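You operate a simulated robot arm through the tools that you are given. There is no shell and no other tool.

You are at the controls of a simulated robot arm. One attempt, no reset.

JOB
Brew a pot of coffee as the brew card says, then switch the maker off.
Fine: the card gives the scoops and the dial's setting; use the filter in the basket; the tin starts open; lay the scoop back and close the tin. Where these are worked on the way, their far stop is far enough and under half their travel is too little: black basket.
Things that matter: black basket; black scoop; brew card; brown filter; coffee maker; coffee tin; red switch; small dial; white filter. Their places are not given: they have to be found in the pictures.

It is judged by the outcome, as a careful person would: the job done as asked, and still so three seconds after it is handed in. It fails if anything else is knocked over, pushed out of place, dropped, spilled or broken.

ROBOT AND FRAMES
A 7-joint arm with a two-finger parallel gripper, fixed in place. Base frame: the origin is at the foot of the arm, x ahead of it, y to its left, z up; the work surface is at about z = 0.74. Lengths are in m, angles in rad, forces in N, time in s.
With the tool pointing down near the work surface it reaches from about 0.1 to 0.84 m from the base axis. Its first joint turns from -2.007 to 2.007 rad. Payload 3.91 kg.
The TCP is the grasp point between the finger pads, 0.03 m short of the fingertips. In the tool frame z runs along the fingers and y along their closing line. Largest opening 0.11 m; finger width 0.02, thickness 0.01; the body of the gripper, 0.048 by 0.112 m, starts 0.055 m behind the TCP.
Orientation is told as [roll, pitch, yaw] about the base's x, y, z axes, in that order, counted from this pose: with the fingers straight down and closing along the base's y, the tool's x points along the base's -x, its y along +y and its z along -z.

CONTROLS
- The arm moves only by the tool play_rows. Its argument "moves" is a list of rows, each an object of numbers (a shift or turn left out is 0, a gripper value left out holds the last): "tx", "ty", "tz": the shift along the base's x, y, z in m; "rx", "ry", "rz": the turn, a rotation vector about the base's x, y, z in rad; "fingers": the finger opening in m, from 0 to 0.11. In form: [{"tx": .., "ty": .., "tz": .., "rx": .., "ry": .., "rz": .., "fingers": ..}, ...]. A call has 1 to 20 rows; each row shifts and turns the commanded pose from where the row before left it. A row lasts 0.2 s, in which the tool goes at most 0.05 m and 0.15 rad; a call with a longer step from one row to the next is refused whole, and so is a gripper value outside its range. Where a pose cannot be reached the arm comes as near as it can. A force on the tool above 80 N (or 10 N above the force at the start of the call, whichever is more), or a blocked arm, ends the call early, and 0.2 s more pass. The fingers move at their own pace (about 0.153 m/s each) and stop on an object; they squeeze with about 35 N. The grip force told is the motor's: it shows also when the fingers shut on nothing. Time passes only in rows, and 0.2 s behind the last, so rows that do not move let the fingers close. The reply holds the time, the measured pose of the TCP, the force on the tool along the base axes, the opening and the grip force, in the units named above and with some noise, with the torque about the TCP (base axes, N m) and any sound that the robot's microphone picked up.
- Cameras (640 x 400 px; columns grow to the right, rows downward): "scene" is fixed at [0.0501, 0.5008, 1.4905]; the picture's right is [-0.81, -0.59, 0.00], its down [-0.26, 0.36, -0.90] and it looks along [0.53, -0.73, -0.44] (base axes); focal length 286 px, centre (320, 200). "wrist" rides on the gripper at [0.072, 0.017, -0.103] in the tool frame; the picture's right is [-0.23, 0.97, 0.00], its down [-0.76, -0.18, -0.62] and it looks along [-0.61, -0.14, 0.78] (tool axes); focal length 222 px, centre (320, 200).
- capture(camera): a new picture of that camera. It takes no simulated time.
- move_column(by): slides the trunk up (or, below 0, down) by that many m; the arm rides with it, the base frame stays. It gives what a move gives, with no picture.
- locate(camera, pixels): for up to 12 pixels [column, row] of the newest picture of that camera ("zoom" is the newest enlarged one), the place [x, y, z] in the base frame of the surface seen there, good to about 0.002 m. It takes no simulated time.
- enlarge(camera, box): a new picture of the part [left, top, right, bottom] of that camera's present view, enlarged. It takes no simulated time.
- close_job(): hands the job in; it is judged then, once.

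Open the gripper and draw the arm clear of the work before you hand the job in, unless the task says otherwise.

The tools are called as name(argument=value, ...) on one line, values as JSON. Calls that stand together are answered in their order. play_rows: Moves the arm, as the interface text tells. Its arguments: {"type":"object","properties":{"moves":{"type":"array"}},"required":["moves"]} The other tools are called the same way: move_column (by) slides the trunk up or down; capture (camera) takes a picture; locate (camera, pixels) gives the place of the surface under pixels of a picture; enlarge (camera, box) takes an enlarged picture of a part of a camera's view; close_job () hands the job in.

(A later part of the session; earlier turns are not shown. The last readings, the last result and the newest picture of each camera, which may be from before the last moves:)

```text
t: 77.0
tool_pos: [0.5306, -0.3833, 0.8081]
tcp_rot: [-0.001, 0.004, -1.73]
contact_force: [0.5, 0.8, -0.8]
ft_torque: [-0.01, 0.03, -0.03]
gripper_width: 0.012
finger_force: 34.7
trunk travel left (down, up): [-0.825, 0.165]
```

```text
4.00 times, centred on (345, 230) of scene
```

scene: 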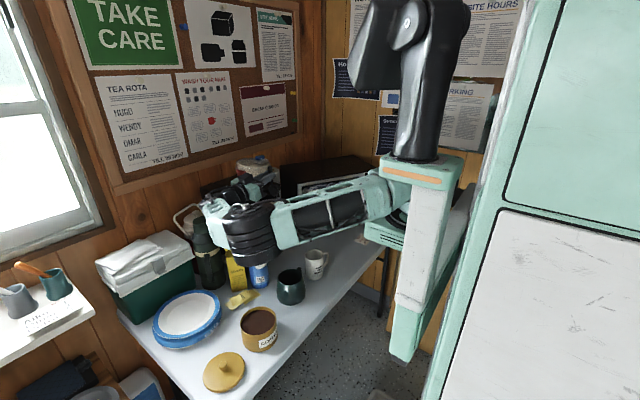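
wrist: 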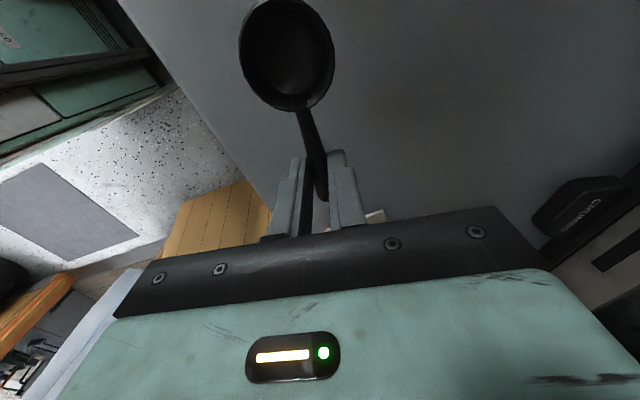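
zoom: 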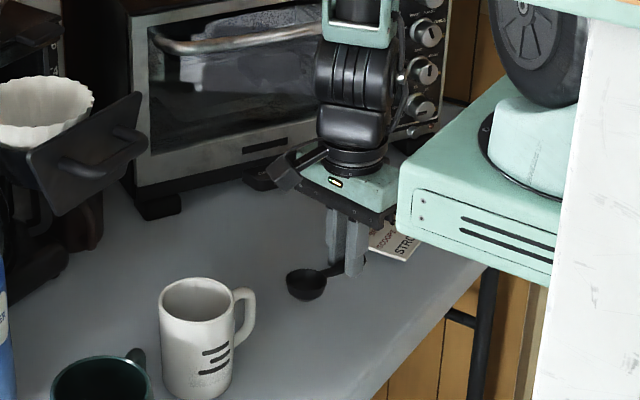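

Level and in place 3.5 cm above the table. I lower to contact carefully.

play_rows(moves=[{"tz": -0.018, "tx": 0.0025}, {"tz": -0.01}, {"tz": -0.004}, {"tz": -0.002}, {}])

```text
t: 78.2
tool_pos: [0.5334, -0.3842, 0.7756]
tcp_rot: [0.002, 0.004, -1.731]
contact_force: [-1.3, 2.8, 25.1]
ft_torque: [-0.48, 0.08, -0.03]
gripper_width: 0.012
finger_force: 34.8
trunk travel left (down, up): [-0.825, 0.165]
```

Contact at z≈0.776 (25 N), so I ease up 1 mm and open gently.

play_rows(moves=[{"tz": 0.001}, {"fingers": 0.03}, {"fingers": 0.05}, {"fingers": 0.05}, {"tz": 0.02}, {"tz": 0.04}, {"tz": 0.04}, {"tz": 0.04}])

capture(camera="wrist")

enlarge(camera="scene", box=[290, 180, 400, 280])

```text
t: 80.0
tool_pos: [0.533, -0.3824, 0.9147]
tcp_rot: [0.0, 0.005, -1.73]
contact_force: [0.6, -0.6, 0.2]
ft_torque: [-0.02, 0.01, 0.03]
gripper_width: 0.0501
finger_force: 0.0
trunk travel left (down, up): [-0.825, 0.165]
```

```text
taken
```

wrist: 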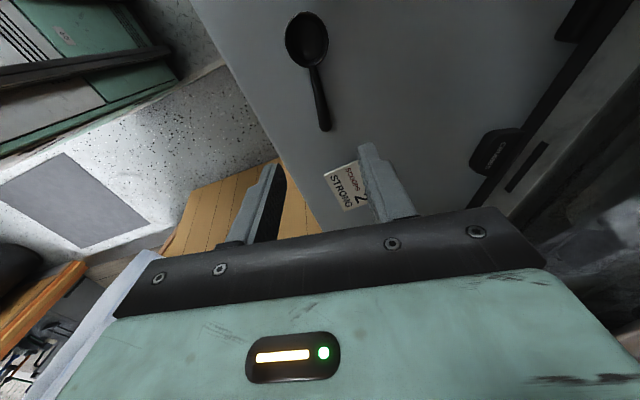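

```text
4.00 times, centred on (345, 230) of scene
```

zoom: 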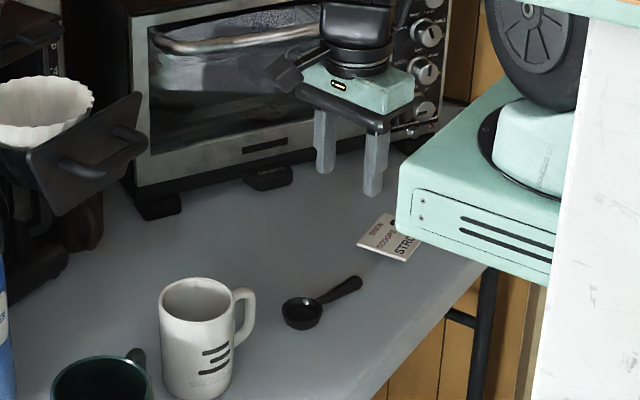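

The scoop lies where it was. Next I close the basket: turn the gripper back to yaw 0, close the fingers and come down in front of the handle bar.

play_rows(moves=[{"tz": 0.045, "fingers": 0.0}, {"tz": 0.045}, {"tz": 0.045}, {"tz": 0.03, "rz": 0.1}, {"rz": 0.148, "ty": 0.026}, {"rz": 0.148, "ty": 0.026}, {"rz": 0.148, "ty": 0.026}, {"rz": 0.148, "ty": 0.026}, {"rz": 0.148, "ty": 0.026}, {"rz": 0.148, "ty": 0.026}, {"rz": 0.148, "ty": 0.026}, {"rz": 0.148, "ty": 0.026}, {"rz": 0.148, "ty": 0.026}, {"rz": 0.148, "ty": 0.003}, {"rz": 0.148, "tx": 0.01}])

capture(camera="wrist")

```text
t: 83.2
tool_pos: [0.5426, -0.1478, 1.0818]
tcp_rot: [0.0, 0.006, -0.001]
contact_force: [-0.4, -0.3, 0.4]
ft_torque: [-0.04, -0.01, 0.04]
gripper_width: 0.0
finger_force: 35.1
trunk travel left (down, up): [-0.825, 0.165]
```

```text
taken
```

wrist: 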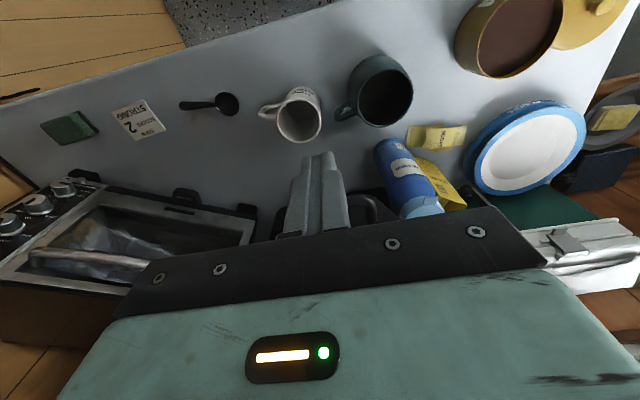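

The fingers are in front of the bar. I descend to bar height and push slowly toward +x.

play_rows(moves=[{"tz": -0.04}, {"tz": -0.039}, {"tx": 0.03}, {"tx": 0.02}, {"tx": 0.01}, {"tx": 0.01}, {"tx": 0.01}])

enlarge(camera="scene", box=[220, 150, 330, 250])

```text
t: 84.8
tool_pos: [0.6226, -0.1469, 1.0014]
tcp_rot: [-0.001, 0.004, -0.003]
contact_force: [-0.4, -1.2, -1.0]
ft_torque: [0.0, 0.02, 0.05]
gripper_width: 0.0001
finger_force: 35.0
trunk travel left (down, up): [-0.825, 0.165]
```

```text
4.00 times, centred on (275, 200) of scene
```

zoom: 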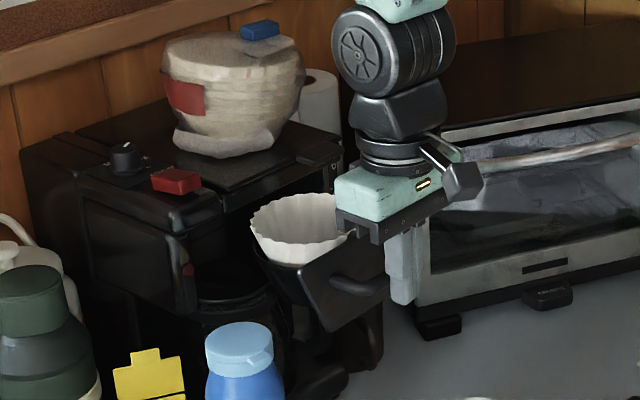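

The basket is sliding in with nearly no force. I continue pushing.

play_rows(moves=[{"tx": 0.012}, {"tx": 0.012}, {"tx": 0.012}, {"tx": 0.012}, {"tx": 0.012}, {"tx": 0.012}, {"tx": 0.012}, {"tx": 0.012}])

enlarge(camera="scene", box=[220, 150, 330, 250])

```text
t: 86.5
tool_pos: [0.7192, -0.147, 1.0025]
tcp_rot: [0.001, 0.005, -0.001]
contact_force: [-0.6, 0.6, -0.3]
ft_torque: [0.01, -0.01, -0.01]
gripper_width: 0.0001
finger_force: 34.9
trunk travel left (down, up): [-0.825, 0.165]
```

```text
4.00 times, centred on (275, 200) of scene
```

zoom: 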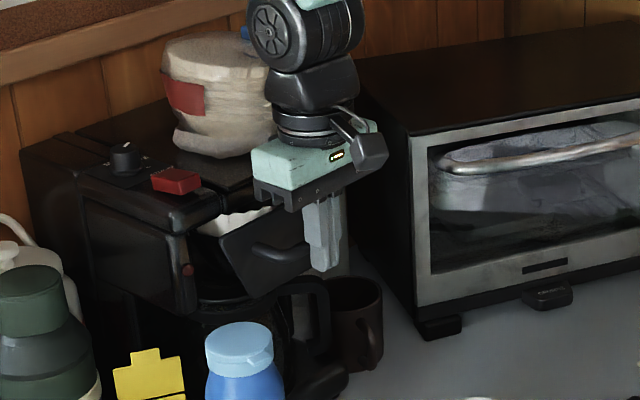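

About 2.5 cm remain. I continue in smaller steps until the force shows the stop.

play_rows(moves=[{"tx": 0.006}, {"tx": 0.006}, {"tx": 0.005}, {"tx": 0.004}, {"tx": 0.003}])

enlarge(camera="scene", box=[220, 150, 330, 250])

```text
t: 87.8
tool_pos: [0.7429, -0.1466, 1.0025]
tcp_rot: [0.0, 0.002, -0.001]
contact_force: [-0.1, -0.5, -0.5]
ft_torque: [-0.04, 0.02, -0.02]
gripper_width: 0.0
finger_force: 35.1
trunk travel left (down, up): [-0.825, 0.165]
```

```text
4.00 times, centred on (275, 200) of scene
```

zoom: 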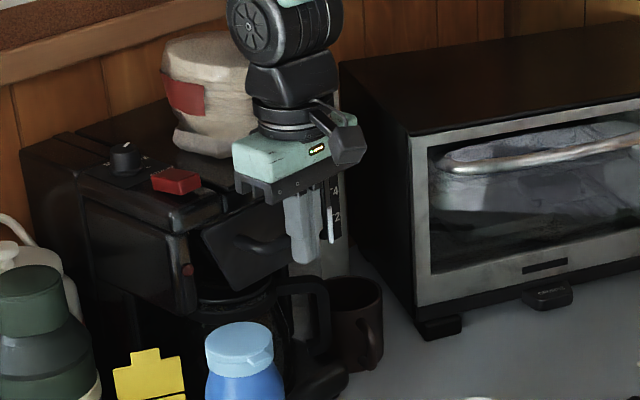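

play_rows(moves=[{"tx": 0.002}, {"tx": 0.002}, {"tx": 0.002}])

enlarge(camera="scene", box=[220, 150, 330, 250])

locate(camera="zoom", pixels=[[240, 260], [225, 245], [250, 270], [215, 215], [180, 215]])

```text
t: 88.5
tool_pos: [0.7484, -0.1469, 1.0024]
tcp_rot: [0.0, 0.005, -0.001]
contact_force: [-9.1, 0.2, 3.5]
ft_torque: [0.01, 0.05, 0.07]
gripper_width: 0.0
finger_force: 34.7
trunk travel left (down, up): [-0.825, 0.165]
```

```text
4.00 times, centred on (275, 200) of scene
```

zoom: 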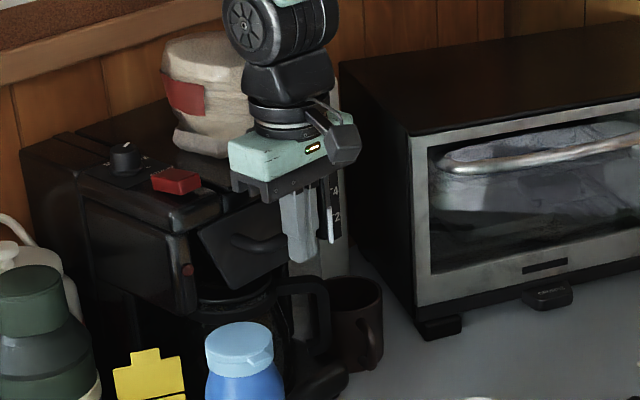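

```text
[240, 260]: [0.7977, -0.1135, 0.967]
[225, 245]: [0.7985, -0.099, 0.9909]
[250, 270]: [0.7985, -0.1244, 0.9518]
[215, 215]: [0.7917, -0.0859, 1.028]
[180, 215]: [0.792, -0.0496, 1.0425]
```

The panel is back at x≈0.798 with the stop felt (−9 N): closed. I back off, rise and look at the dial.

play_rows(moves=[{"tx": -0.02}, {"tx": -0.04}, {"tz": 0.04}, {"tz": 0.04}, {"tz": 0.04, "ty": 0.02}, {"tz": 0.04, "ty": 0.02, "tx": 0.01}, {"tz": 0.04, "ty": 0.02, "tx": 0.01}])

capture(camera="wrist")

enlarge(camera="wrist", box=[300, 120, 420, 220])

```text
t: 90.2
tool_pos: [0.7102, -0.0862, 1.2023]
tcp_rot: [0.001, 0.005, -0.003]
contact_force: [0.0, -0.1, -0.1]
ft_torque: [0.0, -0.01, 0.01]
gripper_width: 0.0
finger_force: 34.9
trunk travel left (down, up): [-0.825, 0.165]
```

```text
taken
```

wrist: 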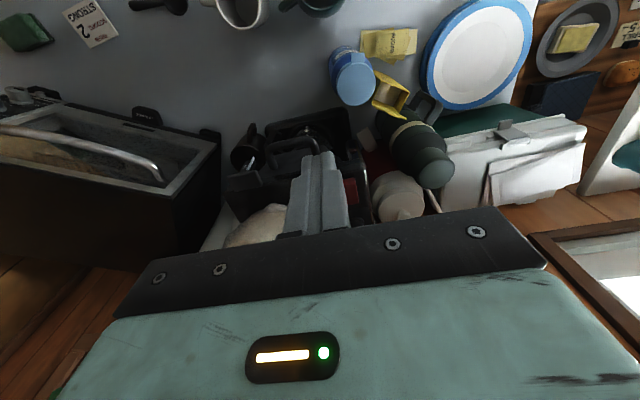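

```text
4.00 times, centred on (360, 170) of wrist
```

zoom: 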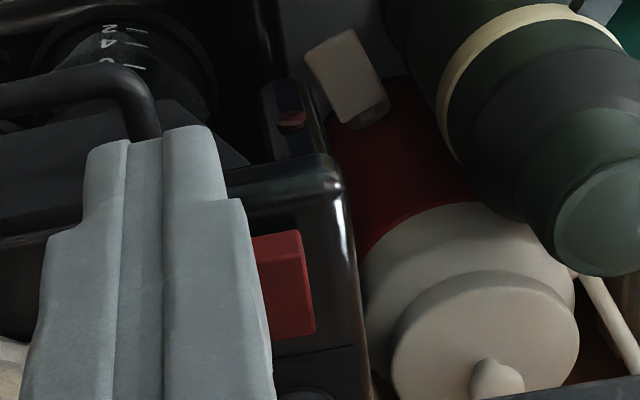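

The fingers hide the dial here; I use the enlarged scene view to locate the dial's outline.

enlarge(camera="scene", box=[228, 165, 268, 195])

locate(camera="zoom", pixels=[[70, 285], [35, 300], [20, 295], [70, 310], [105, 290], [100, 320], [25, 330], [60, 340], [5, 370], [75, 280], [115, 345], [70, 380]])

```text
13.33 times, centred on (248, 180) of scene
```

zoom: 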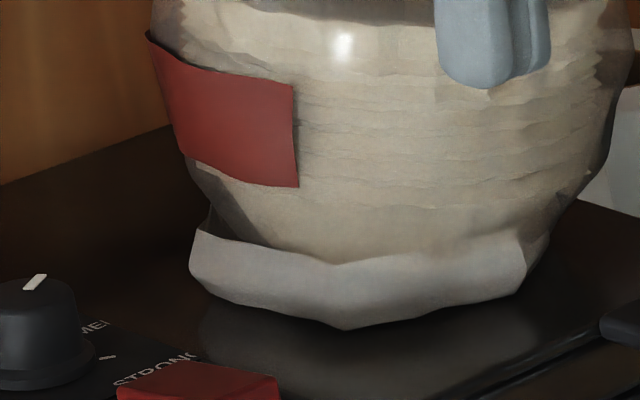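

```text
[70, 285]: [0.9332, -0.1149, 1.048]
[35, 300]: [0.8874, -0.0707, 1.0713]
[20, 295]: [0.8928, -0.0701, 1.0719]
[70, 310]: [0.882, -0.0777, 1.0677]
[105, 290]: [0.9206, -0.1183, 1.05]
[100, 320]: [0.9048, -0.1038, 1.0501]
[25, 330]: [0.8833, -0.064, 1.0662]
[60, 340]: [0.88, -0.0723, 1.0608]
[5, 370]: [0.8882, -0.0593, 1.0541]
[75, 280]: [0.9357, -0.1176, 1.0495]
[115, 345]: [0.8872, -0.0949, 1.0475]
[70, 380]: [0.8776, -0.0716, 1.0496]
```

Re-framing so the whole dial is in the enlarged picture.

enlarge(camera="scene", box=[222, 174, 254, 194])

locate(camera="zoom", pixels=[[160, 160], [130, 150], [175, 130], [200, 160], [170, 190], [100, 240], [160, 260], [220, 250], [120, 180], [205, 200], [265, 230], [320, 260]])

```text
16.00 times, centred on (238, 184) of scene
```

zoom: 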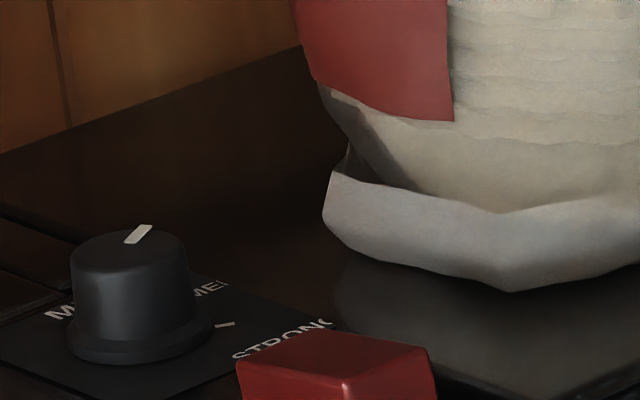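

```text
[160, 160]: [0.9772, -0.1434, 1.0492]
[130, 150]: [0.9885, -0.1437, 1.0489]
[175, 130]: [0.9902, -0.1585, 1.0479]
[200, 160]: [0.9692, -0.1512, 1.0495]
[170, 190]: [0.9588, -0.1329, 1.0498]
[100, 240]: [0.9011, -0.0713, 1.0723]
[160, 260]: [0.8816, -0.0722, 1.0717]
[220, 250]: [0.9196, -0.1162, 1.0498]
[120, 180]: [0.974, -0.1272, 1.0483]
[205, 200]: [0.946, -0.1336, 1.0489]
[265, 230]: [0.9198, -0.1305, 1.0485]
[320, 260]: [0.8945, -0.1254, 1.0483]
```

locate(camera="zoom", pixels=[[75, 255], [128, 232], [183, 245], [160, 262], [110, 268], [127, 250], [150, 227], [127, 243], [225, 324], [70, 345], [130, 360], [205, 330]])

locate(camera="zoom", pixels=[[300, 335], [380, 340], [425, 350], [345, 380], [250, 365], [260, 385], [400, 395], [60, 310], [210, 288], [290, 340], [20, 240], [10, 300]])

```text
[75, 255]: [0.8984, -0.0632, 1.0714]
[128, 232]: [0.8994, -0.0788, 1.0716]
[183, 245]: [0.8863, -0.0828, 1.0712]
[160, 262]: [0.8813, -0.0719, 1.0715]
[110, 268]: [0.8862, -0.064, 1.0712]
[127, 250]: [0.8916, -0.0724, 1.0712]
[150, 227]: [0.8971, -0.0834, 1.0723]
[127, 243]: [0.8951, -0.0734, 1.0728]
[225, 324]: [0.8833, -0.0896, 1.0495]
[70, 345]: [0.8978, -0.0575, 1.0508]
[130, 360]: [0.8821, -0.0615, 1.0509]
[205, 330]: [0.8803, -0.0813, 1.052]
```

```text
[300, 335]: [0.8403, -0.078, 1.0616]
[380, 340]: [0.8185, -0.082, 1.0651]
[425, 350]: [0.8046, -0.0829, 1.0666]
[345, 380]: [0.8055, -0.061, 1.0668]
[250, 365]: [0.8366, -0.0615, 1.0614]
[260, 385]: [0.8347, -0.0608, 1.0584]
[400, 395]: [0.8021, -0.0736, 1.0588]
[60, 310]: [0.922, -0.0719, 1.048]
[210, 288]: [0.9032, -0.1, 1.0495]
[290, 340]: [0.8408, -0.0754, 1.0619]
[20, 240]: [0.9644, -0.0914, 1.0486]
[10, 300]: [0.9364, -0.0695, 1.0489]
```

Dial centre ≈ (0.891,-0.073), top z 1.0715, radius ≈ 0.011; pointer at about -60° and the STRONG tick at about -114°, so about -0.95 rad is needed. I measure the packet's edges to keep the gripper clear of it.

enlarge(camera="scene", box=[222, 145, 282, 195])

locate(camera="zoom", pixels=[[175, 130], [170, 85], [185, 200], [210, 245], [165, 110], [190, 60], [230, 40], [300, 35], [250, 100], [320, 80], [350, 60], [270, 150]])

```text
8.00 times, centred on (252, 170) of scene
```

zoom: 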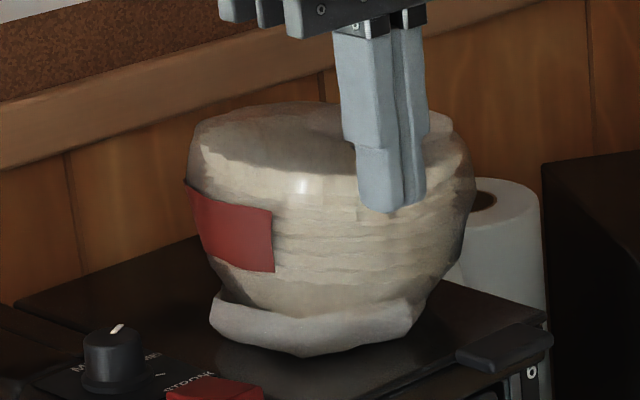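

```text
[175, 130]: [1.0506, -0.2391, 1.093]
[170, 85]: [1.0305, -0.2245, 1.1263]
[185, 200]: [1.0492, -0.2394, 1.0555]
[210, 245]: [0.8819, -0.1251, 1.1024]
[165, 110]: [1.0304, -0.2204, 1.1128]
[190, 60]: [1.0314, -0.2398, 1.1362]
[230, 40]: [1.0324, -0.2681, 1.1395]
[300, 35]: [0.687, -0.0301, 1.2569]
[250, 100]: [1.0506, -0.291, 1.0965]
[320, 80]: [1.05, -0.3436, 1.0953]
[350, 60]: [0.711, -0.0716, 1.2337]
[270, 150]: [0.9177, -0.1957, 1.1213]
```

locate(camera="zoom", pixels=[[190, 185], [195, 150], [200, 130], [230, 110], [300, 103], [270, 175], [215, 310], [225, 340], [300, 355], [215, 260], [272, 270], [470, 180]])

```text
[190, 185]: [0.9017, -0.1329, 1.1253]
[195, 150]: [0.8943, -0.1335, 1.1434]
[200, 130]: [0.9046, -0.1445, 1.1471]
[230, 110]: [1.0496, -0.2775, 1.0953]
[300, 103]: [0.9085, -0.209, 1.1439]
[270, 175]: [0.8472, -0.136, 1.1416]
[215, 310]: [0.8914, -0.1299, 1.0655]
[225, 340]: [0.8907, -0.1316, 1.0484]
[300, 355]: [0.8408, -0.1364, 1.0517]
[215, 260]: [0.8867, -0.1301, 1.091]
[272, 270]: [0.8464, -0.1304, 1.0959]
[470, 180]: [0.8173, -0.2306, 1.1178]
```

The packet's nearest edge is y≈-0.125, top ≈1.147, so the gripper's long side should stay roughly along x. I turn to yaw ≈ -1.10 and go above the dial at a safe height to test the reach.

play_rows(moves=[{"rz": -0.137, "fingers": 0.05}, {"rz": -0.137}, {"rz": -0.137}, {"rz": -0.137}, {"rz": -0.137}, {"rz": -0.137}, {"rz": -0.137, "tz": 0.01}, {"rz": -0.137, "tz": 0.01}, {"tx": 0.03, "ty": 0.003}, {"tx": 0.03, "ty": 0.003}, {"tx": 0.03, "ty": 0.003}, {"tx": 0.03, "ty": 0.003}, {"tx": 0.03, "ty": 0.001}, {"tx": 0.03}])

capture(camera="wrist")

enlarge(camera="scene", box=[190, 100, 310, 200])

```text
t: 93.2
tool_pos: [0.8892, -0.073, 1.2224]
tcp_rot: [0.0, 0.004, -1.097]
contact_force: [0.0, 0.3, 0.2]
ft_torque: [0.01, -0.03, -0.02]
gripper_width: 0.0502
finger_force: 0.1
trunk travel left (down, up): [-0.825, 0.165]
```

```text
taken
```

wrist: 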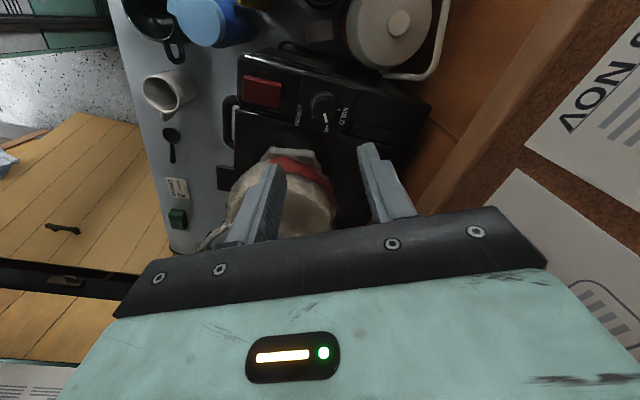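

```text
4.00 times, centred on (250, 150) of scene
```

zoom: 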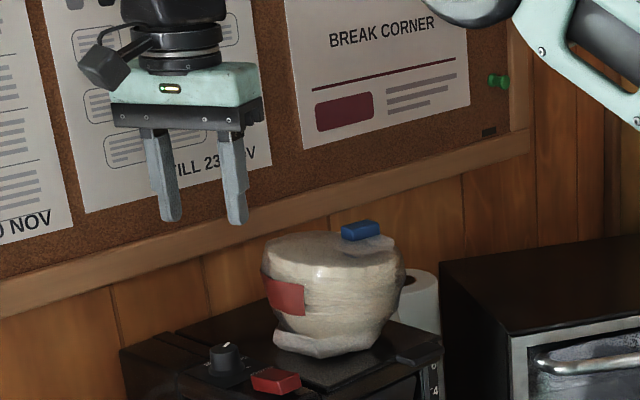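

Reach is fine, and the wrist camera now sees the dial from above at (322,107). I zoom for the ticks and labels.

enlarge(camera="wrist", box=[285, 80, 365, 140])

locate(camera="zoom", pixels=[[290, 190], [320, 260], [260, 190], [295, 150], [340, 190]])

```text
6.67 times, centred on (325, 110) of wrist
```

zoom: 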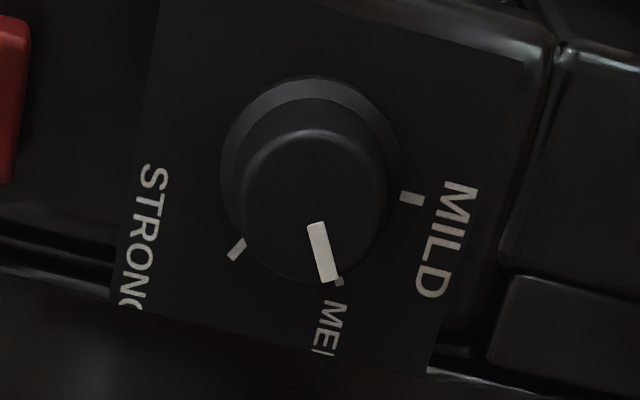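

```text
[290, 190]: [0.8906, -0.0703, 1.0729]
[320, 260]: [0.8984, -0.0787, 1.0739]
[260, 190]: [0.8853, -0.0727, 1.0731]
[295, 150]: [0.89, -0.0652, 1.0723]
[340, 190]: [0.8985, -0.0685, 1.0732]
```

The pointer is actually at MED; MILD is the tick at (412,198) and STRONG the one at (237,250). I locate the ticks, pointer ends and knob edges.

locate(camera="zoom", pixels=[[412, 198], [338, 283], [237, 250], [230, 256], [243, 242], [315, 228], [328, 277], [385, 185], [245, 200], [310, 132], [315, 280], [312, 208]])

```text
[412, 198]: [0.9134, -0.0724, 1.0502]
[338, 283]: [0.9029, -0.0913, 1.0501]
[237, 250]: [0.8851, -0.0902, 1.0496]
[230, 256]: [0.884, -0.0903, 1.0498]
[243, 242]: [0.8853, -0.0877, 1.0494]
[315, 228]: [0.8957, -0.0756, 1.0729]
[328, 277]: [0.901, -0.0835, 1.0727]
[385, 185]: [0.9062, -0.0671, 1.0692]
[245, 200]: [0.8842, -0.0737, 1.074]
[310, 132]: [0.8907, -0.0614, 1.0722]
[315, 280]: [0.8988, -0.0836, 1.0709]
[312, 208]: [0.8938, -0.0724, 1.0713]
```

All three ticks are spaced about 1 rad (MILD ≈ -2°, MED ≈ -60°, STRONG ≈ -117°). I centre over the knob (0.893,-0.072), descend and grip it.

play_rows(moves=[{"tx": 0.0038, "ty": 0.001, "fingers": 0.045}, {"tz": -0.04}, {"tz": -0.04}, {"tz": -0.03}, {"tz": -0.012}, {"tz": -0.01}])

enlarge(camera="scene", box=[200, 130, 300, 210])

capture(camera="wrist")

```text
t: 94.5
tool_pos: [0.893, -0.073, 1.089]
tcp_rot: [0.0, 0.006, -1.097]
contact_force: [-0.2, 0.0, 0.4]
ft_torque: [0.01, 0.0, -0.01]
gripper_width: 0.0452
finger_force: 0.1
trunk travel left (down, up): [-0.825, 0.165]
```

```text
5.00 times, centred on (250, 170) of scene
```

zoom: 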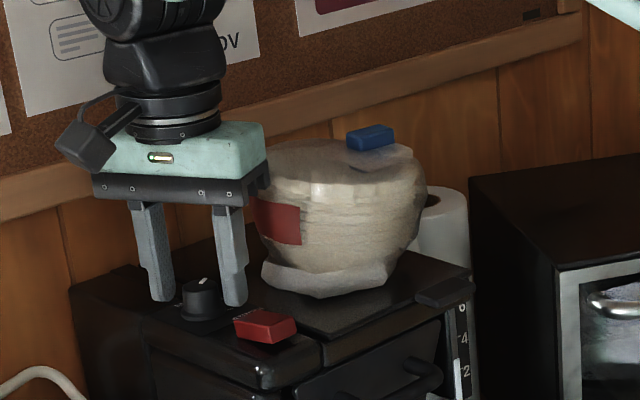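

```text
taken
```

wrist: 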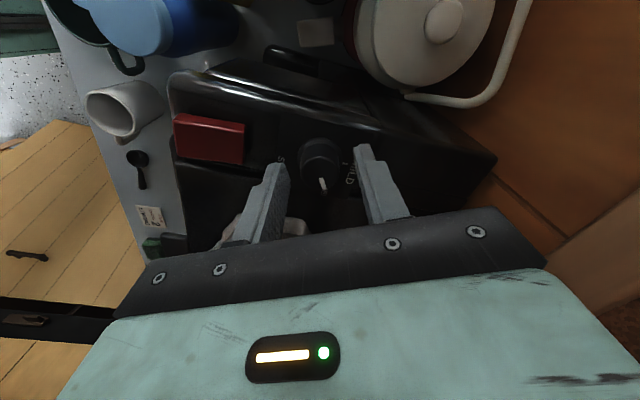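

The knob sits centred between the fingers. I close on it.

play_rows(moves=[{"fingers": 0.03}, {"fingers": 0.0}, {"fingers": 0.0}, {"fingers": 0.0}])

capture(camera="wrist")

```text
t: 95.5
tool_pos: [0.8926, -0.0736, 1.0901]
tcp_rot: [-0.001, 0.007, -1.098]
contact_force: [-3.9, 0.1, -3.1]
ft_torque: [0.08, -0.19, 0.01]
gripper_width: 0.0266
finger_force: 45.2
trunk travel left (down, up): [-0.825, 0.165]
```

```text
taken
```

wrist: 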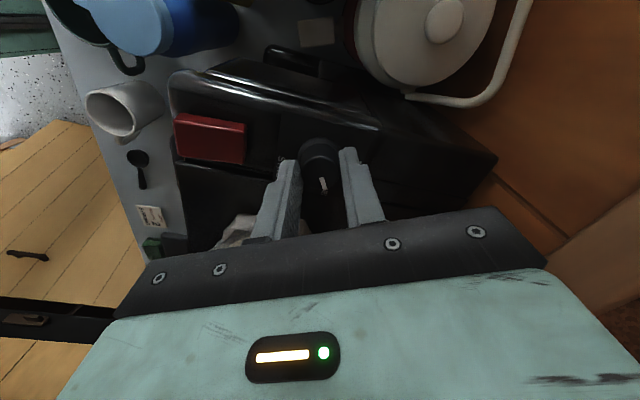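

Gripped (0.0266 wide). I turn it clockwise in small steps, first 0.5 rad.

play_rows(moves=[{"rz": -0.1}, {"rz": -0.1}, {"rz": -0.1}, {"rz": -0.1}, {"rz": -0.1}])

enlarge(camera="wrist", box=[260, 110, 400, 230])

```text
t: 96.8
tool_pos: [0.8926, -0.0729, 1.0898]
tcp_rot: [0.002, 0.005, -1.6]
contact_force: [-3.6, 0.7, -4.3]
ft_torque: [-0.04, -0.32, -0.03]
gripper_width: 0.0265
finger_force: 44.9
trunk travel left (down, up): [-0.825, 0.165]
```

```text
3.33 times, centred on (330, 170) of wrist
```

zoom: 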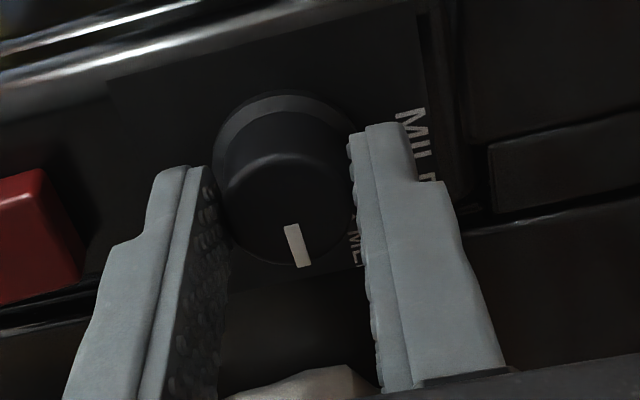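

The pointer turns with the gripper, now past MED. Another 0.5 rad.

play_rows(moves=[{"rz": -0.1}, {"rz": -0.1}, {"rz": -0.1}, {"rz": -0.1}, {"rz": -0.1}])

enlarge(camera="wrist", box=[260, 110, 400, 230])

enlarge(camera="scene", box=[222, 170, 262, 200])

```text
t: 98.0
tool_pos: [0.8934, -0.0729, 1.0901]
tcp_rot: [0.0, 0.004, -2.1]
contact_force: [4.5, 1.6, -0.9]
ft_torque: [-0.13, 0.34, 0.0]
gripper_width: 0.0265
finger_force: 45.1
trunk travel left (down, up): [-0.825, 0.165]
```

```text
3.33 times, centred on (330, 170) of wrist
```

zoom: 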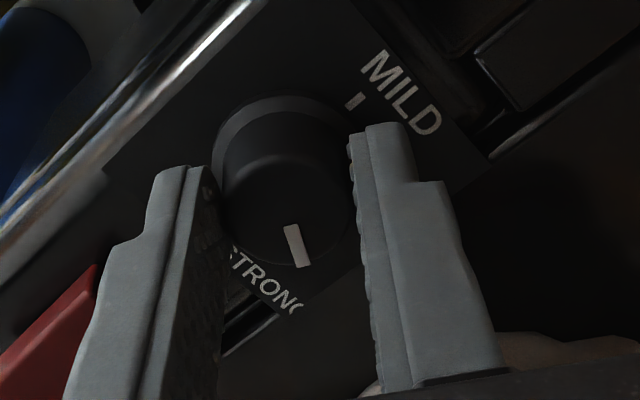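

```text
13.33 times, centred on (242, 185) of scene
```

zoom: 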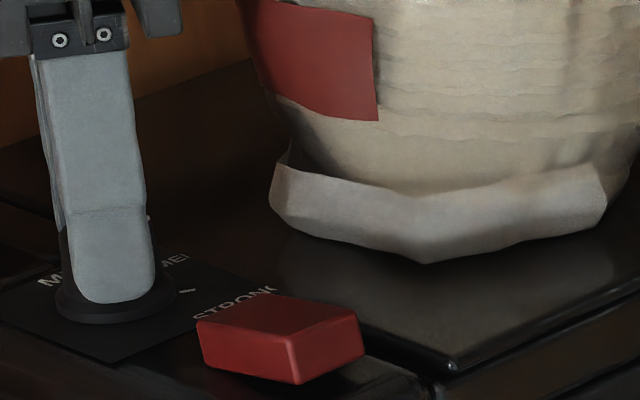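

The pointer now faces STRONG. I release, rise and inspect the alignment from above.

play_rows(moves=[{"fingers": 0.045}, {"fingers": 0.045}, {"tz": 0.02}, {"tz": 0.04}, {"tz": 0.04}, {"tz": 0.03}])

capture(camera="wrist")

enlarge(camera="wrist", box=[285, 80, 365, 140])

```text
t: 99.3
tool_pos: [0.8928, -0.0743, 1.2209]
tcp_rot: [-0.001, 0.005, -2.098]
contact_force: [0.8, 1.0, -0.4]
ft_torque: [0.01, 0.04, -0.02]
gripper_width: 0.045
finger_force: 0.1
trunk travel left (down, up): [-0.825, 0.165]
```

```text
taken
```

wrist: 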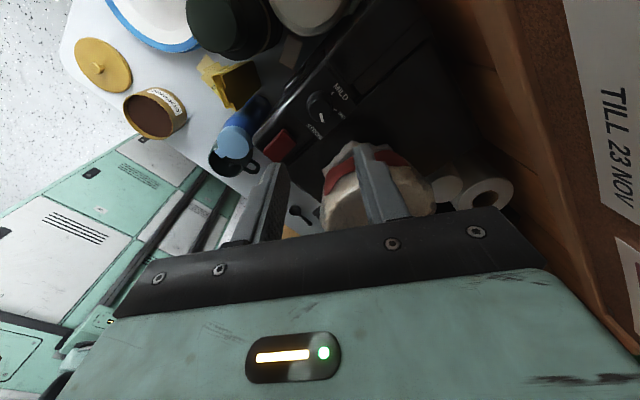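

```text
6.67 times, centred on (325, 110) of wrist
```

zoom: 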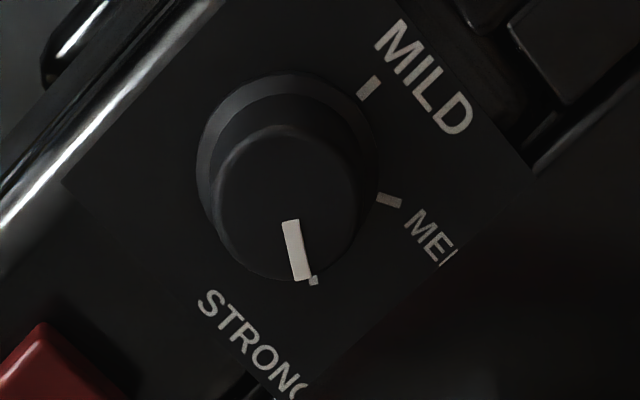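

The pointer now lines up with the STRONG tick. Next the red switch: its front end (x≈0.806, z 1.067) is raised and the back (x≈0.84, z 1.0615) is down. I take the closed fingers above its front end.

play_rows(moves=[{"rz": 0.133, "tx": -0.021, "fingers": 0.0}, {"rz": 0.133, "tx": -0.021}, {"rz": 0.133, "tx": -0.021}, {"rz": 0.13, "tx": -0.021, "ty": 0.003}, {"tz": -0.05}, {"tz": -0.04}])

enlarge(camera="scene", box=[220, 155, 280, 205])

locate(camera="zoom", pixels=[[170, 310], [200, 290], [260, 310], [225, 330], [240, 340], [180, 325], [210, 300], [235, 318]])

```text
t: 100.8
tool_pos: [0.8106, -0.0693, 1.1288]
tcp_rot: [0.0, 0.004, -1.569]
contact_force: [-1.0, 0.0, 0.5]
ft_torque: [-0.01, -0.05, -0.01]
gripper_width: 0.0
finger_force: 34.8
trunk travel left (down, up): [-0.825, 0.165]
```

```text
8.00 times, centred on (250, 180) of scene
```

zoom: 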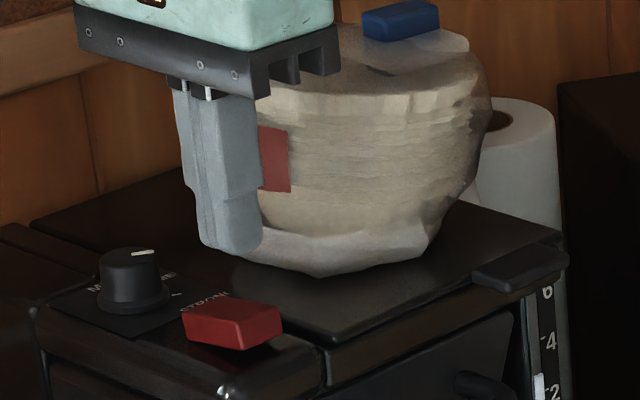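

```text
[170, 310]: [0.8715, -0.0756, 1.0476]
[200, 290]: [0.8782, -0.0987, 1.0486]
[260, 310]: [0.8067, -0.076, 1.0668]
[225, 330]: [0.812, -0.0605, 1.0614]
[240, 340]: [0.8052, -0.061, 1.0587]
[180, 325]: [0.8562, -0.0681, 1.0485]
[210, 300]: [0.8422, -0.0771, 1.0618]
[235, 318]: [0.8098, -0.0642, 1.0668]
```

I line up at (0.808,-0.0715) and press the raised front end in small steps.

play_rows(moves=[{"tz": -0.02, "tx": -0.0025, "ty": -0.002}, {"tz": -0.01}, {"tz": -0.002}, {"tz": -0.002}, {"tz": -0.002}])

enlarge(camera="scene", box=[220, 165, 280, 215])

```text
t: 102.0
tool_pos: [0.8049, -0.0705, 1.096]
tcp_rot: [0.0, 0.006, -1.57]
contact_force: [-8.0, 0.5, 12.2]
ft_torque: [-0.01, 0.15, -0.01]
gripper_width: 0.0001
finger_force: 34.9
trunk travel left (down, up): [-0.825, 0.165]
heard: click
```

```text
8.00 times, centred on (250, 190) of scene
```

zoom: 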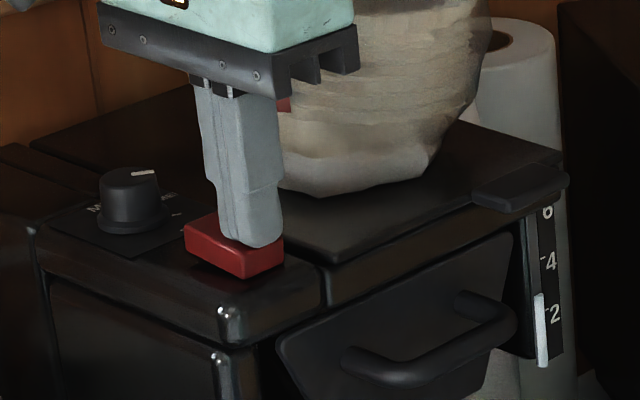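

A click was heard. I lift off and look at the switch and the lamp.

play_rows(moves=[{"tz": 0.01}, {"tz": 0.03}, {"tz": 0.04}])

enlarge(camera="scene", box=[220, 165, 280, 215])

locate(camera="zoom", pixels=[[260, 235], [210, 222], [235, 242], [220, 255], [190, 355]])

capture(camera="wrist")

```text
t: 102.8
tool_pos: [0.8065, -0.0708, 1.1735]
tcp_rot: [-0.001, 0.005, -1.57]
contact_force: [-0.2, 0.1, -0.8]
ft_torque: [0.06, 0.02, -0.03]
gripper_width: 0.0
finger_force: 34.9
trunk travel left (down, up): [-0.825, 0.165]
```

```text
8.00 times, centred on (250, 190) of scene
```

zoom: 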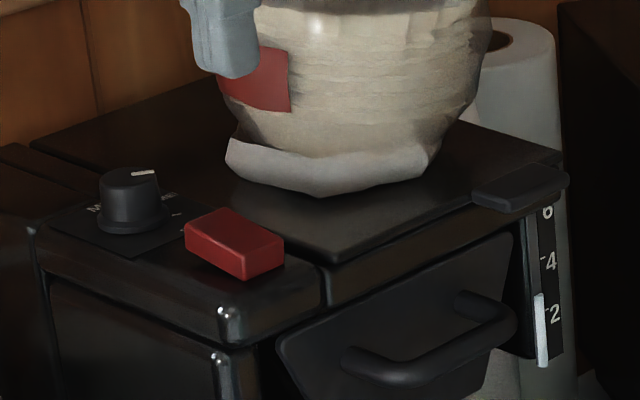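

```text
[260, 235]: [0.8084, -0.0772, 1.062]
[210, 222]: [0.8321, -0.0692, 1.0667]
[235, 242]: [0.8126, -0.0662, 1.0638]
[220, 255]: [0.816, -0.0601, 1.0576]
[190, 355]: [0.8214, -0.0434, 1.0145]
```

```text
taken
```

wrist: 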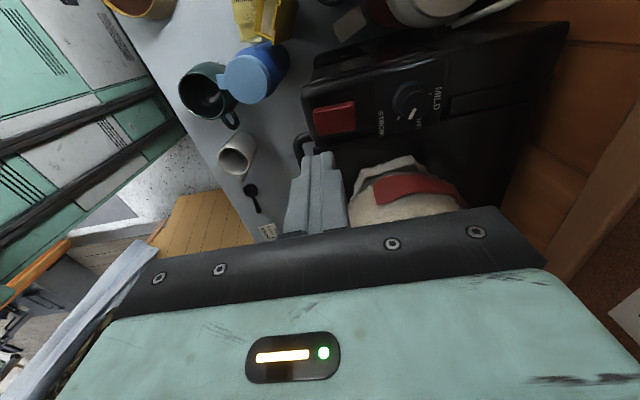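

The rocker has flipped (front down, back up). I check the lamp on the front and the pot.

enlarge(camera="scene", box=[225, 180, 305, 250])

```text
5.71 times, centred on (265, 215) of scene
```

zoom: 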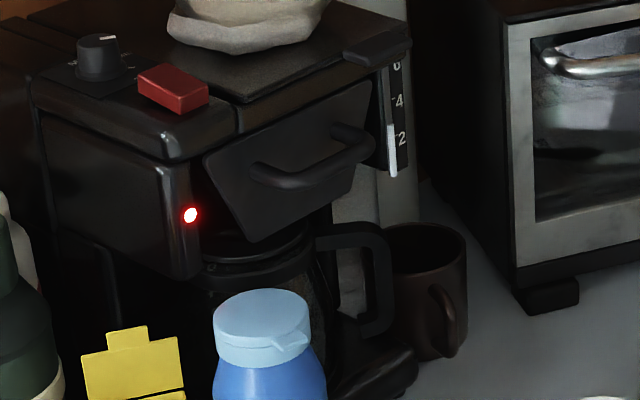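

The lamp is lit: brewing has begun. Meanwhile I go to the tin lid to close the tin.

play_rows(moves=[{"tx": -0.04}, {"tx": -0.04, "tz": -0.02}, {"tx": -0.03, "ty": 0.03, "tz": -0.02}, {"tx": -0.03, "ty": 0.035, "tz": -0.015}, {"tx": -0.03, "ty": 0.038}, {"tx": -0.03, "ty": 0.038}, {"tx": -0.03, "ty": 0.038}, {"tx": -0.03, "ty": 0.038}, {"ty": 0.04}, {"ty": 0.04}, {"ty": 0.035}, {"fingers": 0.06}])

capture(camera="wrist")

capture(camera="scene")

```text
t: 105.3
tool_pos: [0.5465, 0.2613, 1.1191]
tcp_rot: [0.001, 0.004, -1.568]
contact_force: [-0.6, 0.7, -1.0]
ft_torque: [-0.02, 0.02, -0.01]
gripper_width: 0.0599
finger_force: 0.0
trunk travel left (down, up): [-0.825, 0.165]
```

```text
taken
```

wrist: 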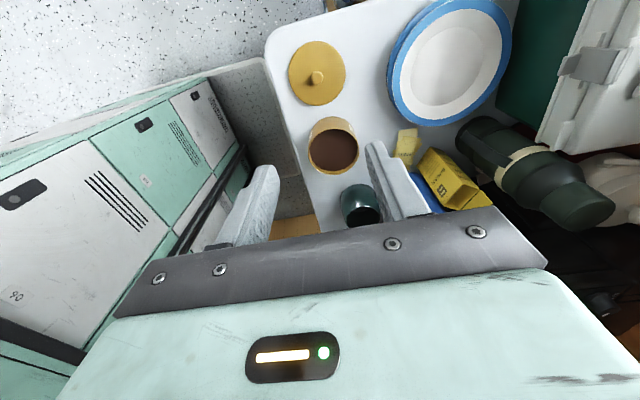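

```text
taken
```

scene: 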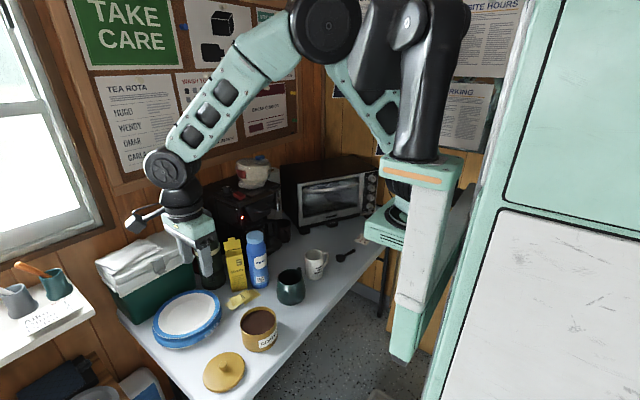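

The wrist camera sees the lid at (317,75) and the tin at (333,147). I measure both from here.

enlarge(camera="wrist", box=[270, 30, 380, 190])

locate(camera="wrist", pixels=[[317, 77], [290, 73], [345, 73], [317, 42], [317, 104], [309, 148], [357, 148], [332, 118], [335, 172], [333, 148], [300, 50], [335, 95]])

```text
2.50 times, centred on (325, 110) of wrist
```

zoom: 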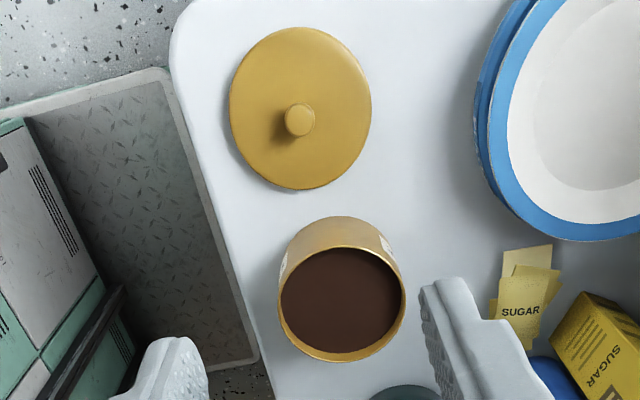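

```text
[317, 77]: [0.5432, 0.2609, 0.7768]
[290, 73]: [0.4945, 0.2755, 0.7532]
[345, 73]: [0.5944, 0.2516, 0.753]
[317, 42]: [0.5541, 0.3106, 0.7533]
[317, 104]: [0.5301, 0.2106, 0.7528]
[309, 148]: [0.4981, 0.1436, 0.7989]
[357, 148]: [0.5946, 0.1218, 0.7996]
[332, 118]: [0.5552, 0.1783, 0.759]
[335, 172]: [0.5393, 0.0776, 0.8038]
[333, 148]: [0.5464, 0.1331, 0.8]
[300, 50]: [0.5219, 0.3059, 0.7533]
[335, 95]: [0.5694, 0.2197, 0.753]
```

Lid centre/knob is (0.543,0.261), knob top z 0.777, lid radius 0.0514. I take rim points of the tin from this same view for the offset.

locate(camera="zoom", pixels=[[280, 305], [283, 280], [300, 258], [338, 246], [375, 256], [398, 275], [404, 300], [395, 330], [370, 353], [340, 360], [310, 350], [288, 328]])

locate(camera="zoom", pixels=[[300, 105], [286, 119], [314, 118], [300, 133], [300, 119], [230, 110], [371, 100], [300, 28], [300, 188], [250, 60], [345, 160], [250, 165]])

```text
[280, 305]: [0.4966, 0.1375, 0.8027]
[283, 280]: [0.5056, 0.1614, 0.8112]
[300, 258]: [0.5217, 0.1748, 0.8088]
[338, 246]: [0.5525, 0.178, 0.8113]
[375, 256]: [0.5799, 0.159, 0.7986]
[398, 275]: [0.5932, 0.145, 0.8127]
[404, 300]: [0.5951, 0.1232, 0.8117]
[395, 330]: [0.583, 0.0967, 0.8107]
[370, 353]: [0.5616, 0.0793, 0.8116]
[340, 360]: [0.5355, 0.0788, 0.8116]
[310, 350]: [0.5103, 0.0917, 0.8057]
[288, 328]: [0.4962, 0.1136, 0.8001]
```

```text
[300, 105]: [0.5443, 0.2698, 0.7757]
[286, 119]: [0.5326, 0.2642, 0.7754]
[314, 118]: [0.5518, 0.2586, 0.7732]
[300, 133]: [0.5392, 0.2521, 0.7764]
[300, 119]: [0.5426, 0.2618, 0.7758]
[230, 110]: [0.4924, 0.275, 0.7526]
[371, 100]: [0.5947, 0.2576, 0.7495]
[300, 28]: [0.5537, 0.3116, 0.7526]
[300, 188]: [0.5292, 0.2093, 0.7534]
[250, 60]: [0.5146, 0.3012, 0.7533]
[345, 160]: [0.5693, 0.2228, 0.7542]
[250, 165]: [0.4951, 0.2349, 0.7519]
```

Tin rim centre (0.545,0.128), knob (0.5425,0.2612), so the lid moves by about (0.0025,-0.1335). I descend on the knob and grip it.

play_rows(moves=[{"tx": -0.004, "tz": -0.045, "fingers": 0.055}, {"tz": -0.045}, {"tz": -0.045}, {"tz": -0.045}, {"tz": -0.045}, {"tz": -0.045}, {"tz": -0.03}, {"tz": -0.02}, {"tz": -0.011}])

capture(camera="wrist")

enlarge(camera="scene", box=[180, 300, 290, 400])

```text
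t: 107.3
tool_pos: [0.5431, 0.2588, 0.788]
tcp_rot: [0.0, 0.005, -1.568]
contact_force: [-0.2, 0.1, 0.6]
ft_torque: [0.0, 0.0, 0.01]
gripper_width: 0.0551
finger_force: 0.0
trunk travel left (down, up): [-0.825, 0.165]
```

```text
taken
```

wrist: 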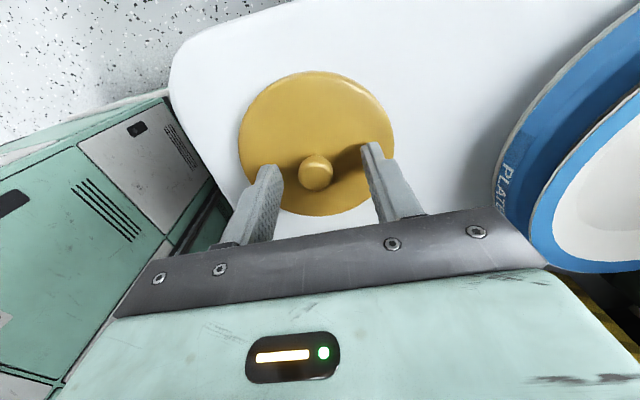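

```text
4.00 times, centred on (235, 350) of scene
```

zoom: 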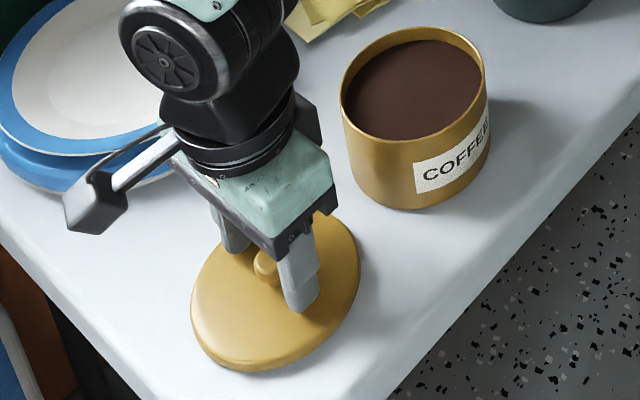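

The knob lies between the fingers; I correct y by 2 mm and close.

play_rows(moves=[{"ty": 0.0022}, {"fingers": 0.03}, {"fingers": 0.0}, {"fingers": 0.0}, {"fingers": 0.0}])

play_rows(moves=[{"tz": 0.02}, {"tz": 0.03}, {"tz": 0.03}, {"tz": 0.02}])

capture(camera="wrist")

enlarge(camera="scene", box=[180, 280, 290, 380])

```text
t: 108.5
tool_pos: [0.5432, 0.2624, 0.7871]
tcp_rot: [-0.001, 0.004, -1.569]
contact_force: [0.3, 0.0, -0.3]
ft_torque: [0.01, -0.02, -0.04]
gripper_width: 0.0196
finger_force: 34.9
trunk travel left (down, up): [-0.825, 0.165]
```

```text
t: 109.5
tool_pos: [0.5416, 0.2615, 0.8887]
tcp_rot: [0.0, 0.003, -1.569]
contact_force: [0.6, -0.2, -0.8]
ft_torque: [0.01, 0.05, 0.0]
gripper_width: 0.0195
finger_force: 35.1
trunk travel left (down, up): [-0.825, 0.165]
```

```text
taken
```

wrist: 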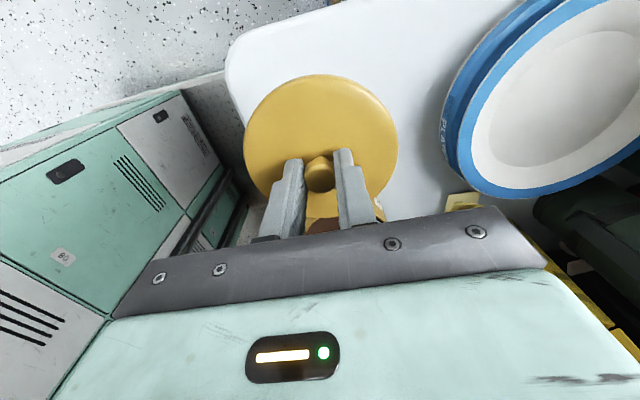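

```text
4.00 times, centred on (235, 330) of scene
```

zoom: 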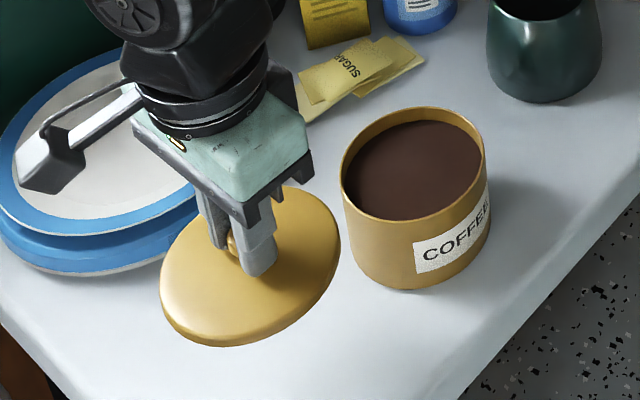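

The lid is held level. I measure lid centre and tin centre in the same scene view to get the offset.

locate(camera="zoom", pixels=[[163, 275], [200, 212], [300, 188], [338, 235], [325, 290], [270, 332], [210, 340], [175, 315], [180, 240], [330, 210]])

locate(camera="zoom", pixels=[[343, 165], [352, 145], [375, 122], [415, 109], [450, 115], [478, 135], [484, 155], [472, 185], [445, 208], [410, 220], [375, 216], [350, 195]])

locate(camera="wrist", pixels=[[244, 130], [397, 140], [310, 77], [280, 85], [350, 82], [385, 110], [390, 170], [255, 175], [320, 165]])

```text
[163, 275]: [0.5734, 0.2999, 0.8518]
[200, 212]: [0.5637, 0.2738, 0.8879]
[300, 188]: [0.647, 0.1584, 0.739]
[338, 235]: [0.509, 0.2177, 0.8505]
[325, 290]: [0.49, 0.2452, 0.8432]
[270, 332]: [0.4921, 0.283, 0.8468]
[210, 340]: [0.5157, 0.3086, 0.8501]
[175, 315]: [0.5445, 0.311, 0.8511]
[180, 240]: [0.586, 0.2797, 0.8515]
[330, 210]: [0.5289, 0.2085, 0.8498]
```

```text
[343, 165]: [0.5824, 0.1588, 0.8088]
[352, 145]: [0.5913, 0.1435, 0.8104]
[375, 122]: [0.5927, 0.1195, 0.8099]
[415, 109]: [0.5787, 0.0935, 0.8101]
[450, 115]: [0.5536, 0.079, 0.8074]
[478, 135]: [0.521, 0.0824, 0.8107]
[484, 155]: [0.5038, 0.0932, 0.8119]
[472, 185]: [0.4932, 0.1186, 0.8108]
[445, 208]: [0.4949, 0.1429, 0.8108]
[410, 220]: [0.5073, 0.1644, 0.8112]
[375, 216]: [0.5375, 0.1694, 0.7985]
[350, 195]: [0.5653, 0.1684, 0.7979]
```

```text
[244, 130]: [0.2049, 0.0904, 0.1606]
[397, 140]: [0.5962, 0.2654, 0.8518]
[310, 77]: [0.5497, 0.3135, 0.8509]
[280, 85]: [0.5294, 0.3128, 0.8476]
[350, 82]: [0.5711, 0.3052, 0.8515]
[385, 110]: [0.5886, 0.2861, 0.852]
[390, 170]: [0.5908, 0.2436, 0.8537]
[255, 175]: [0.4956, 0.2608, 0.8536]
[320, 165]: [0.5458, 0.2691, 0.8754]
```

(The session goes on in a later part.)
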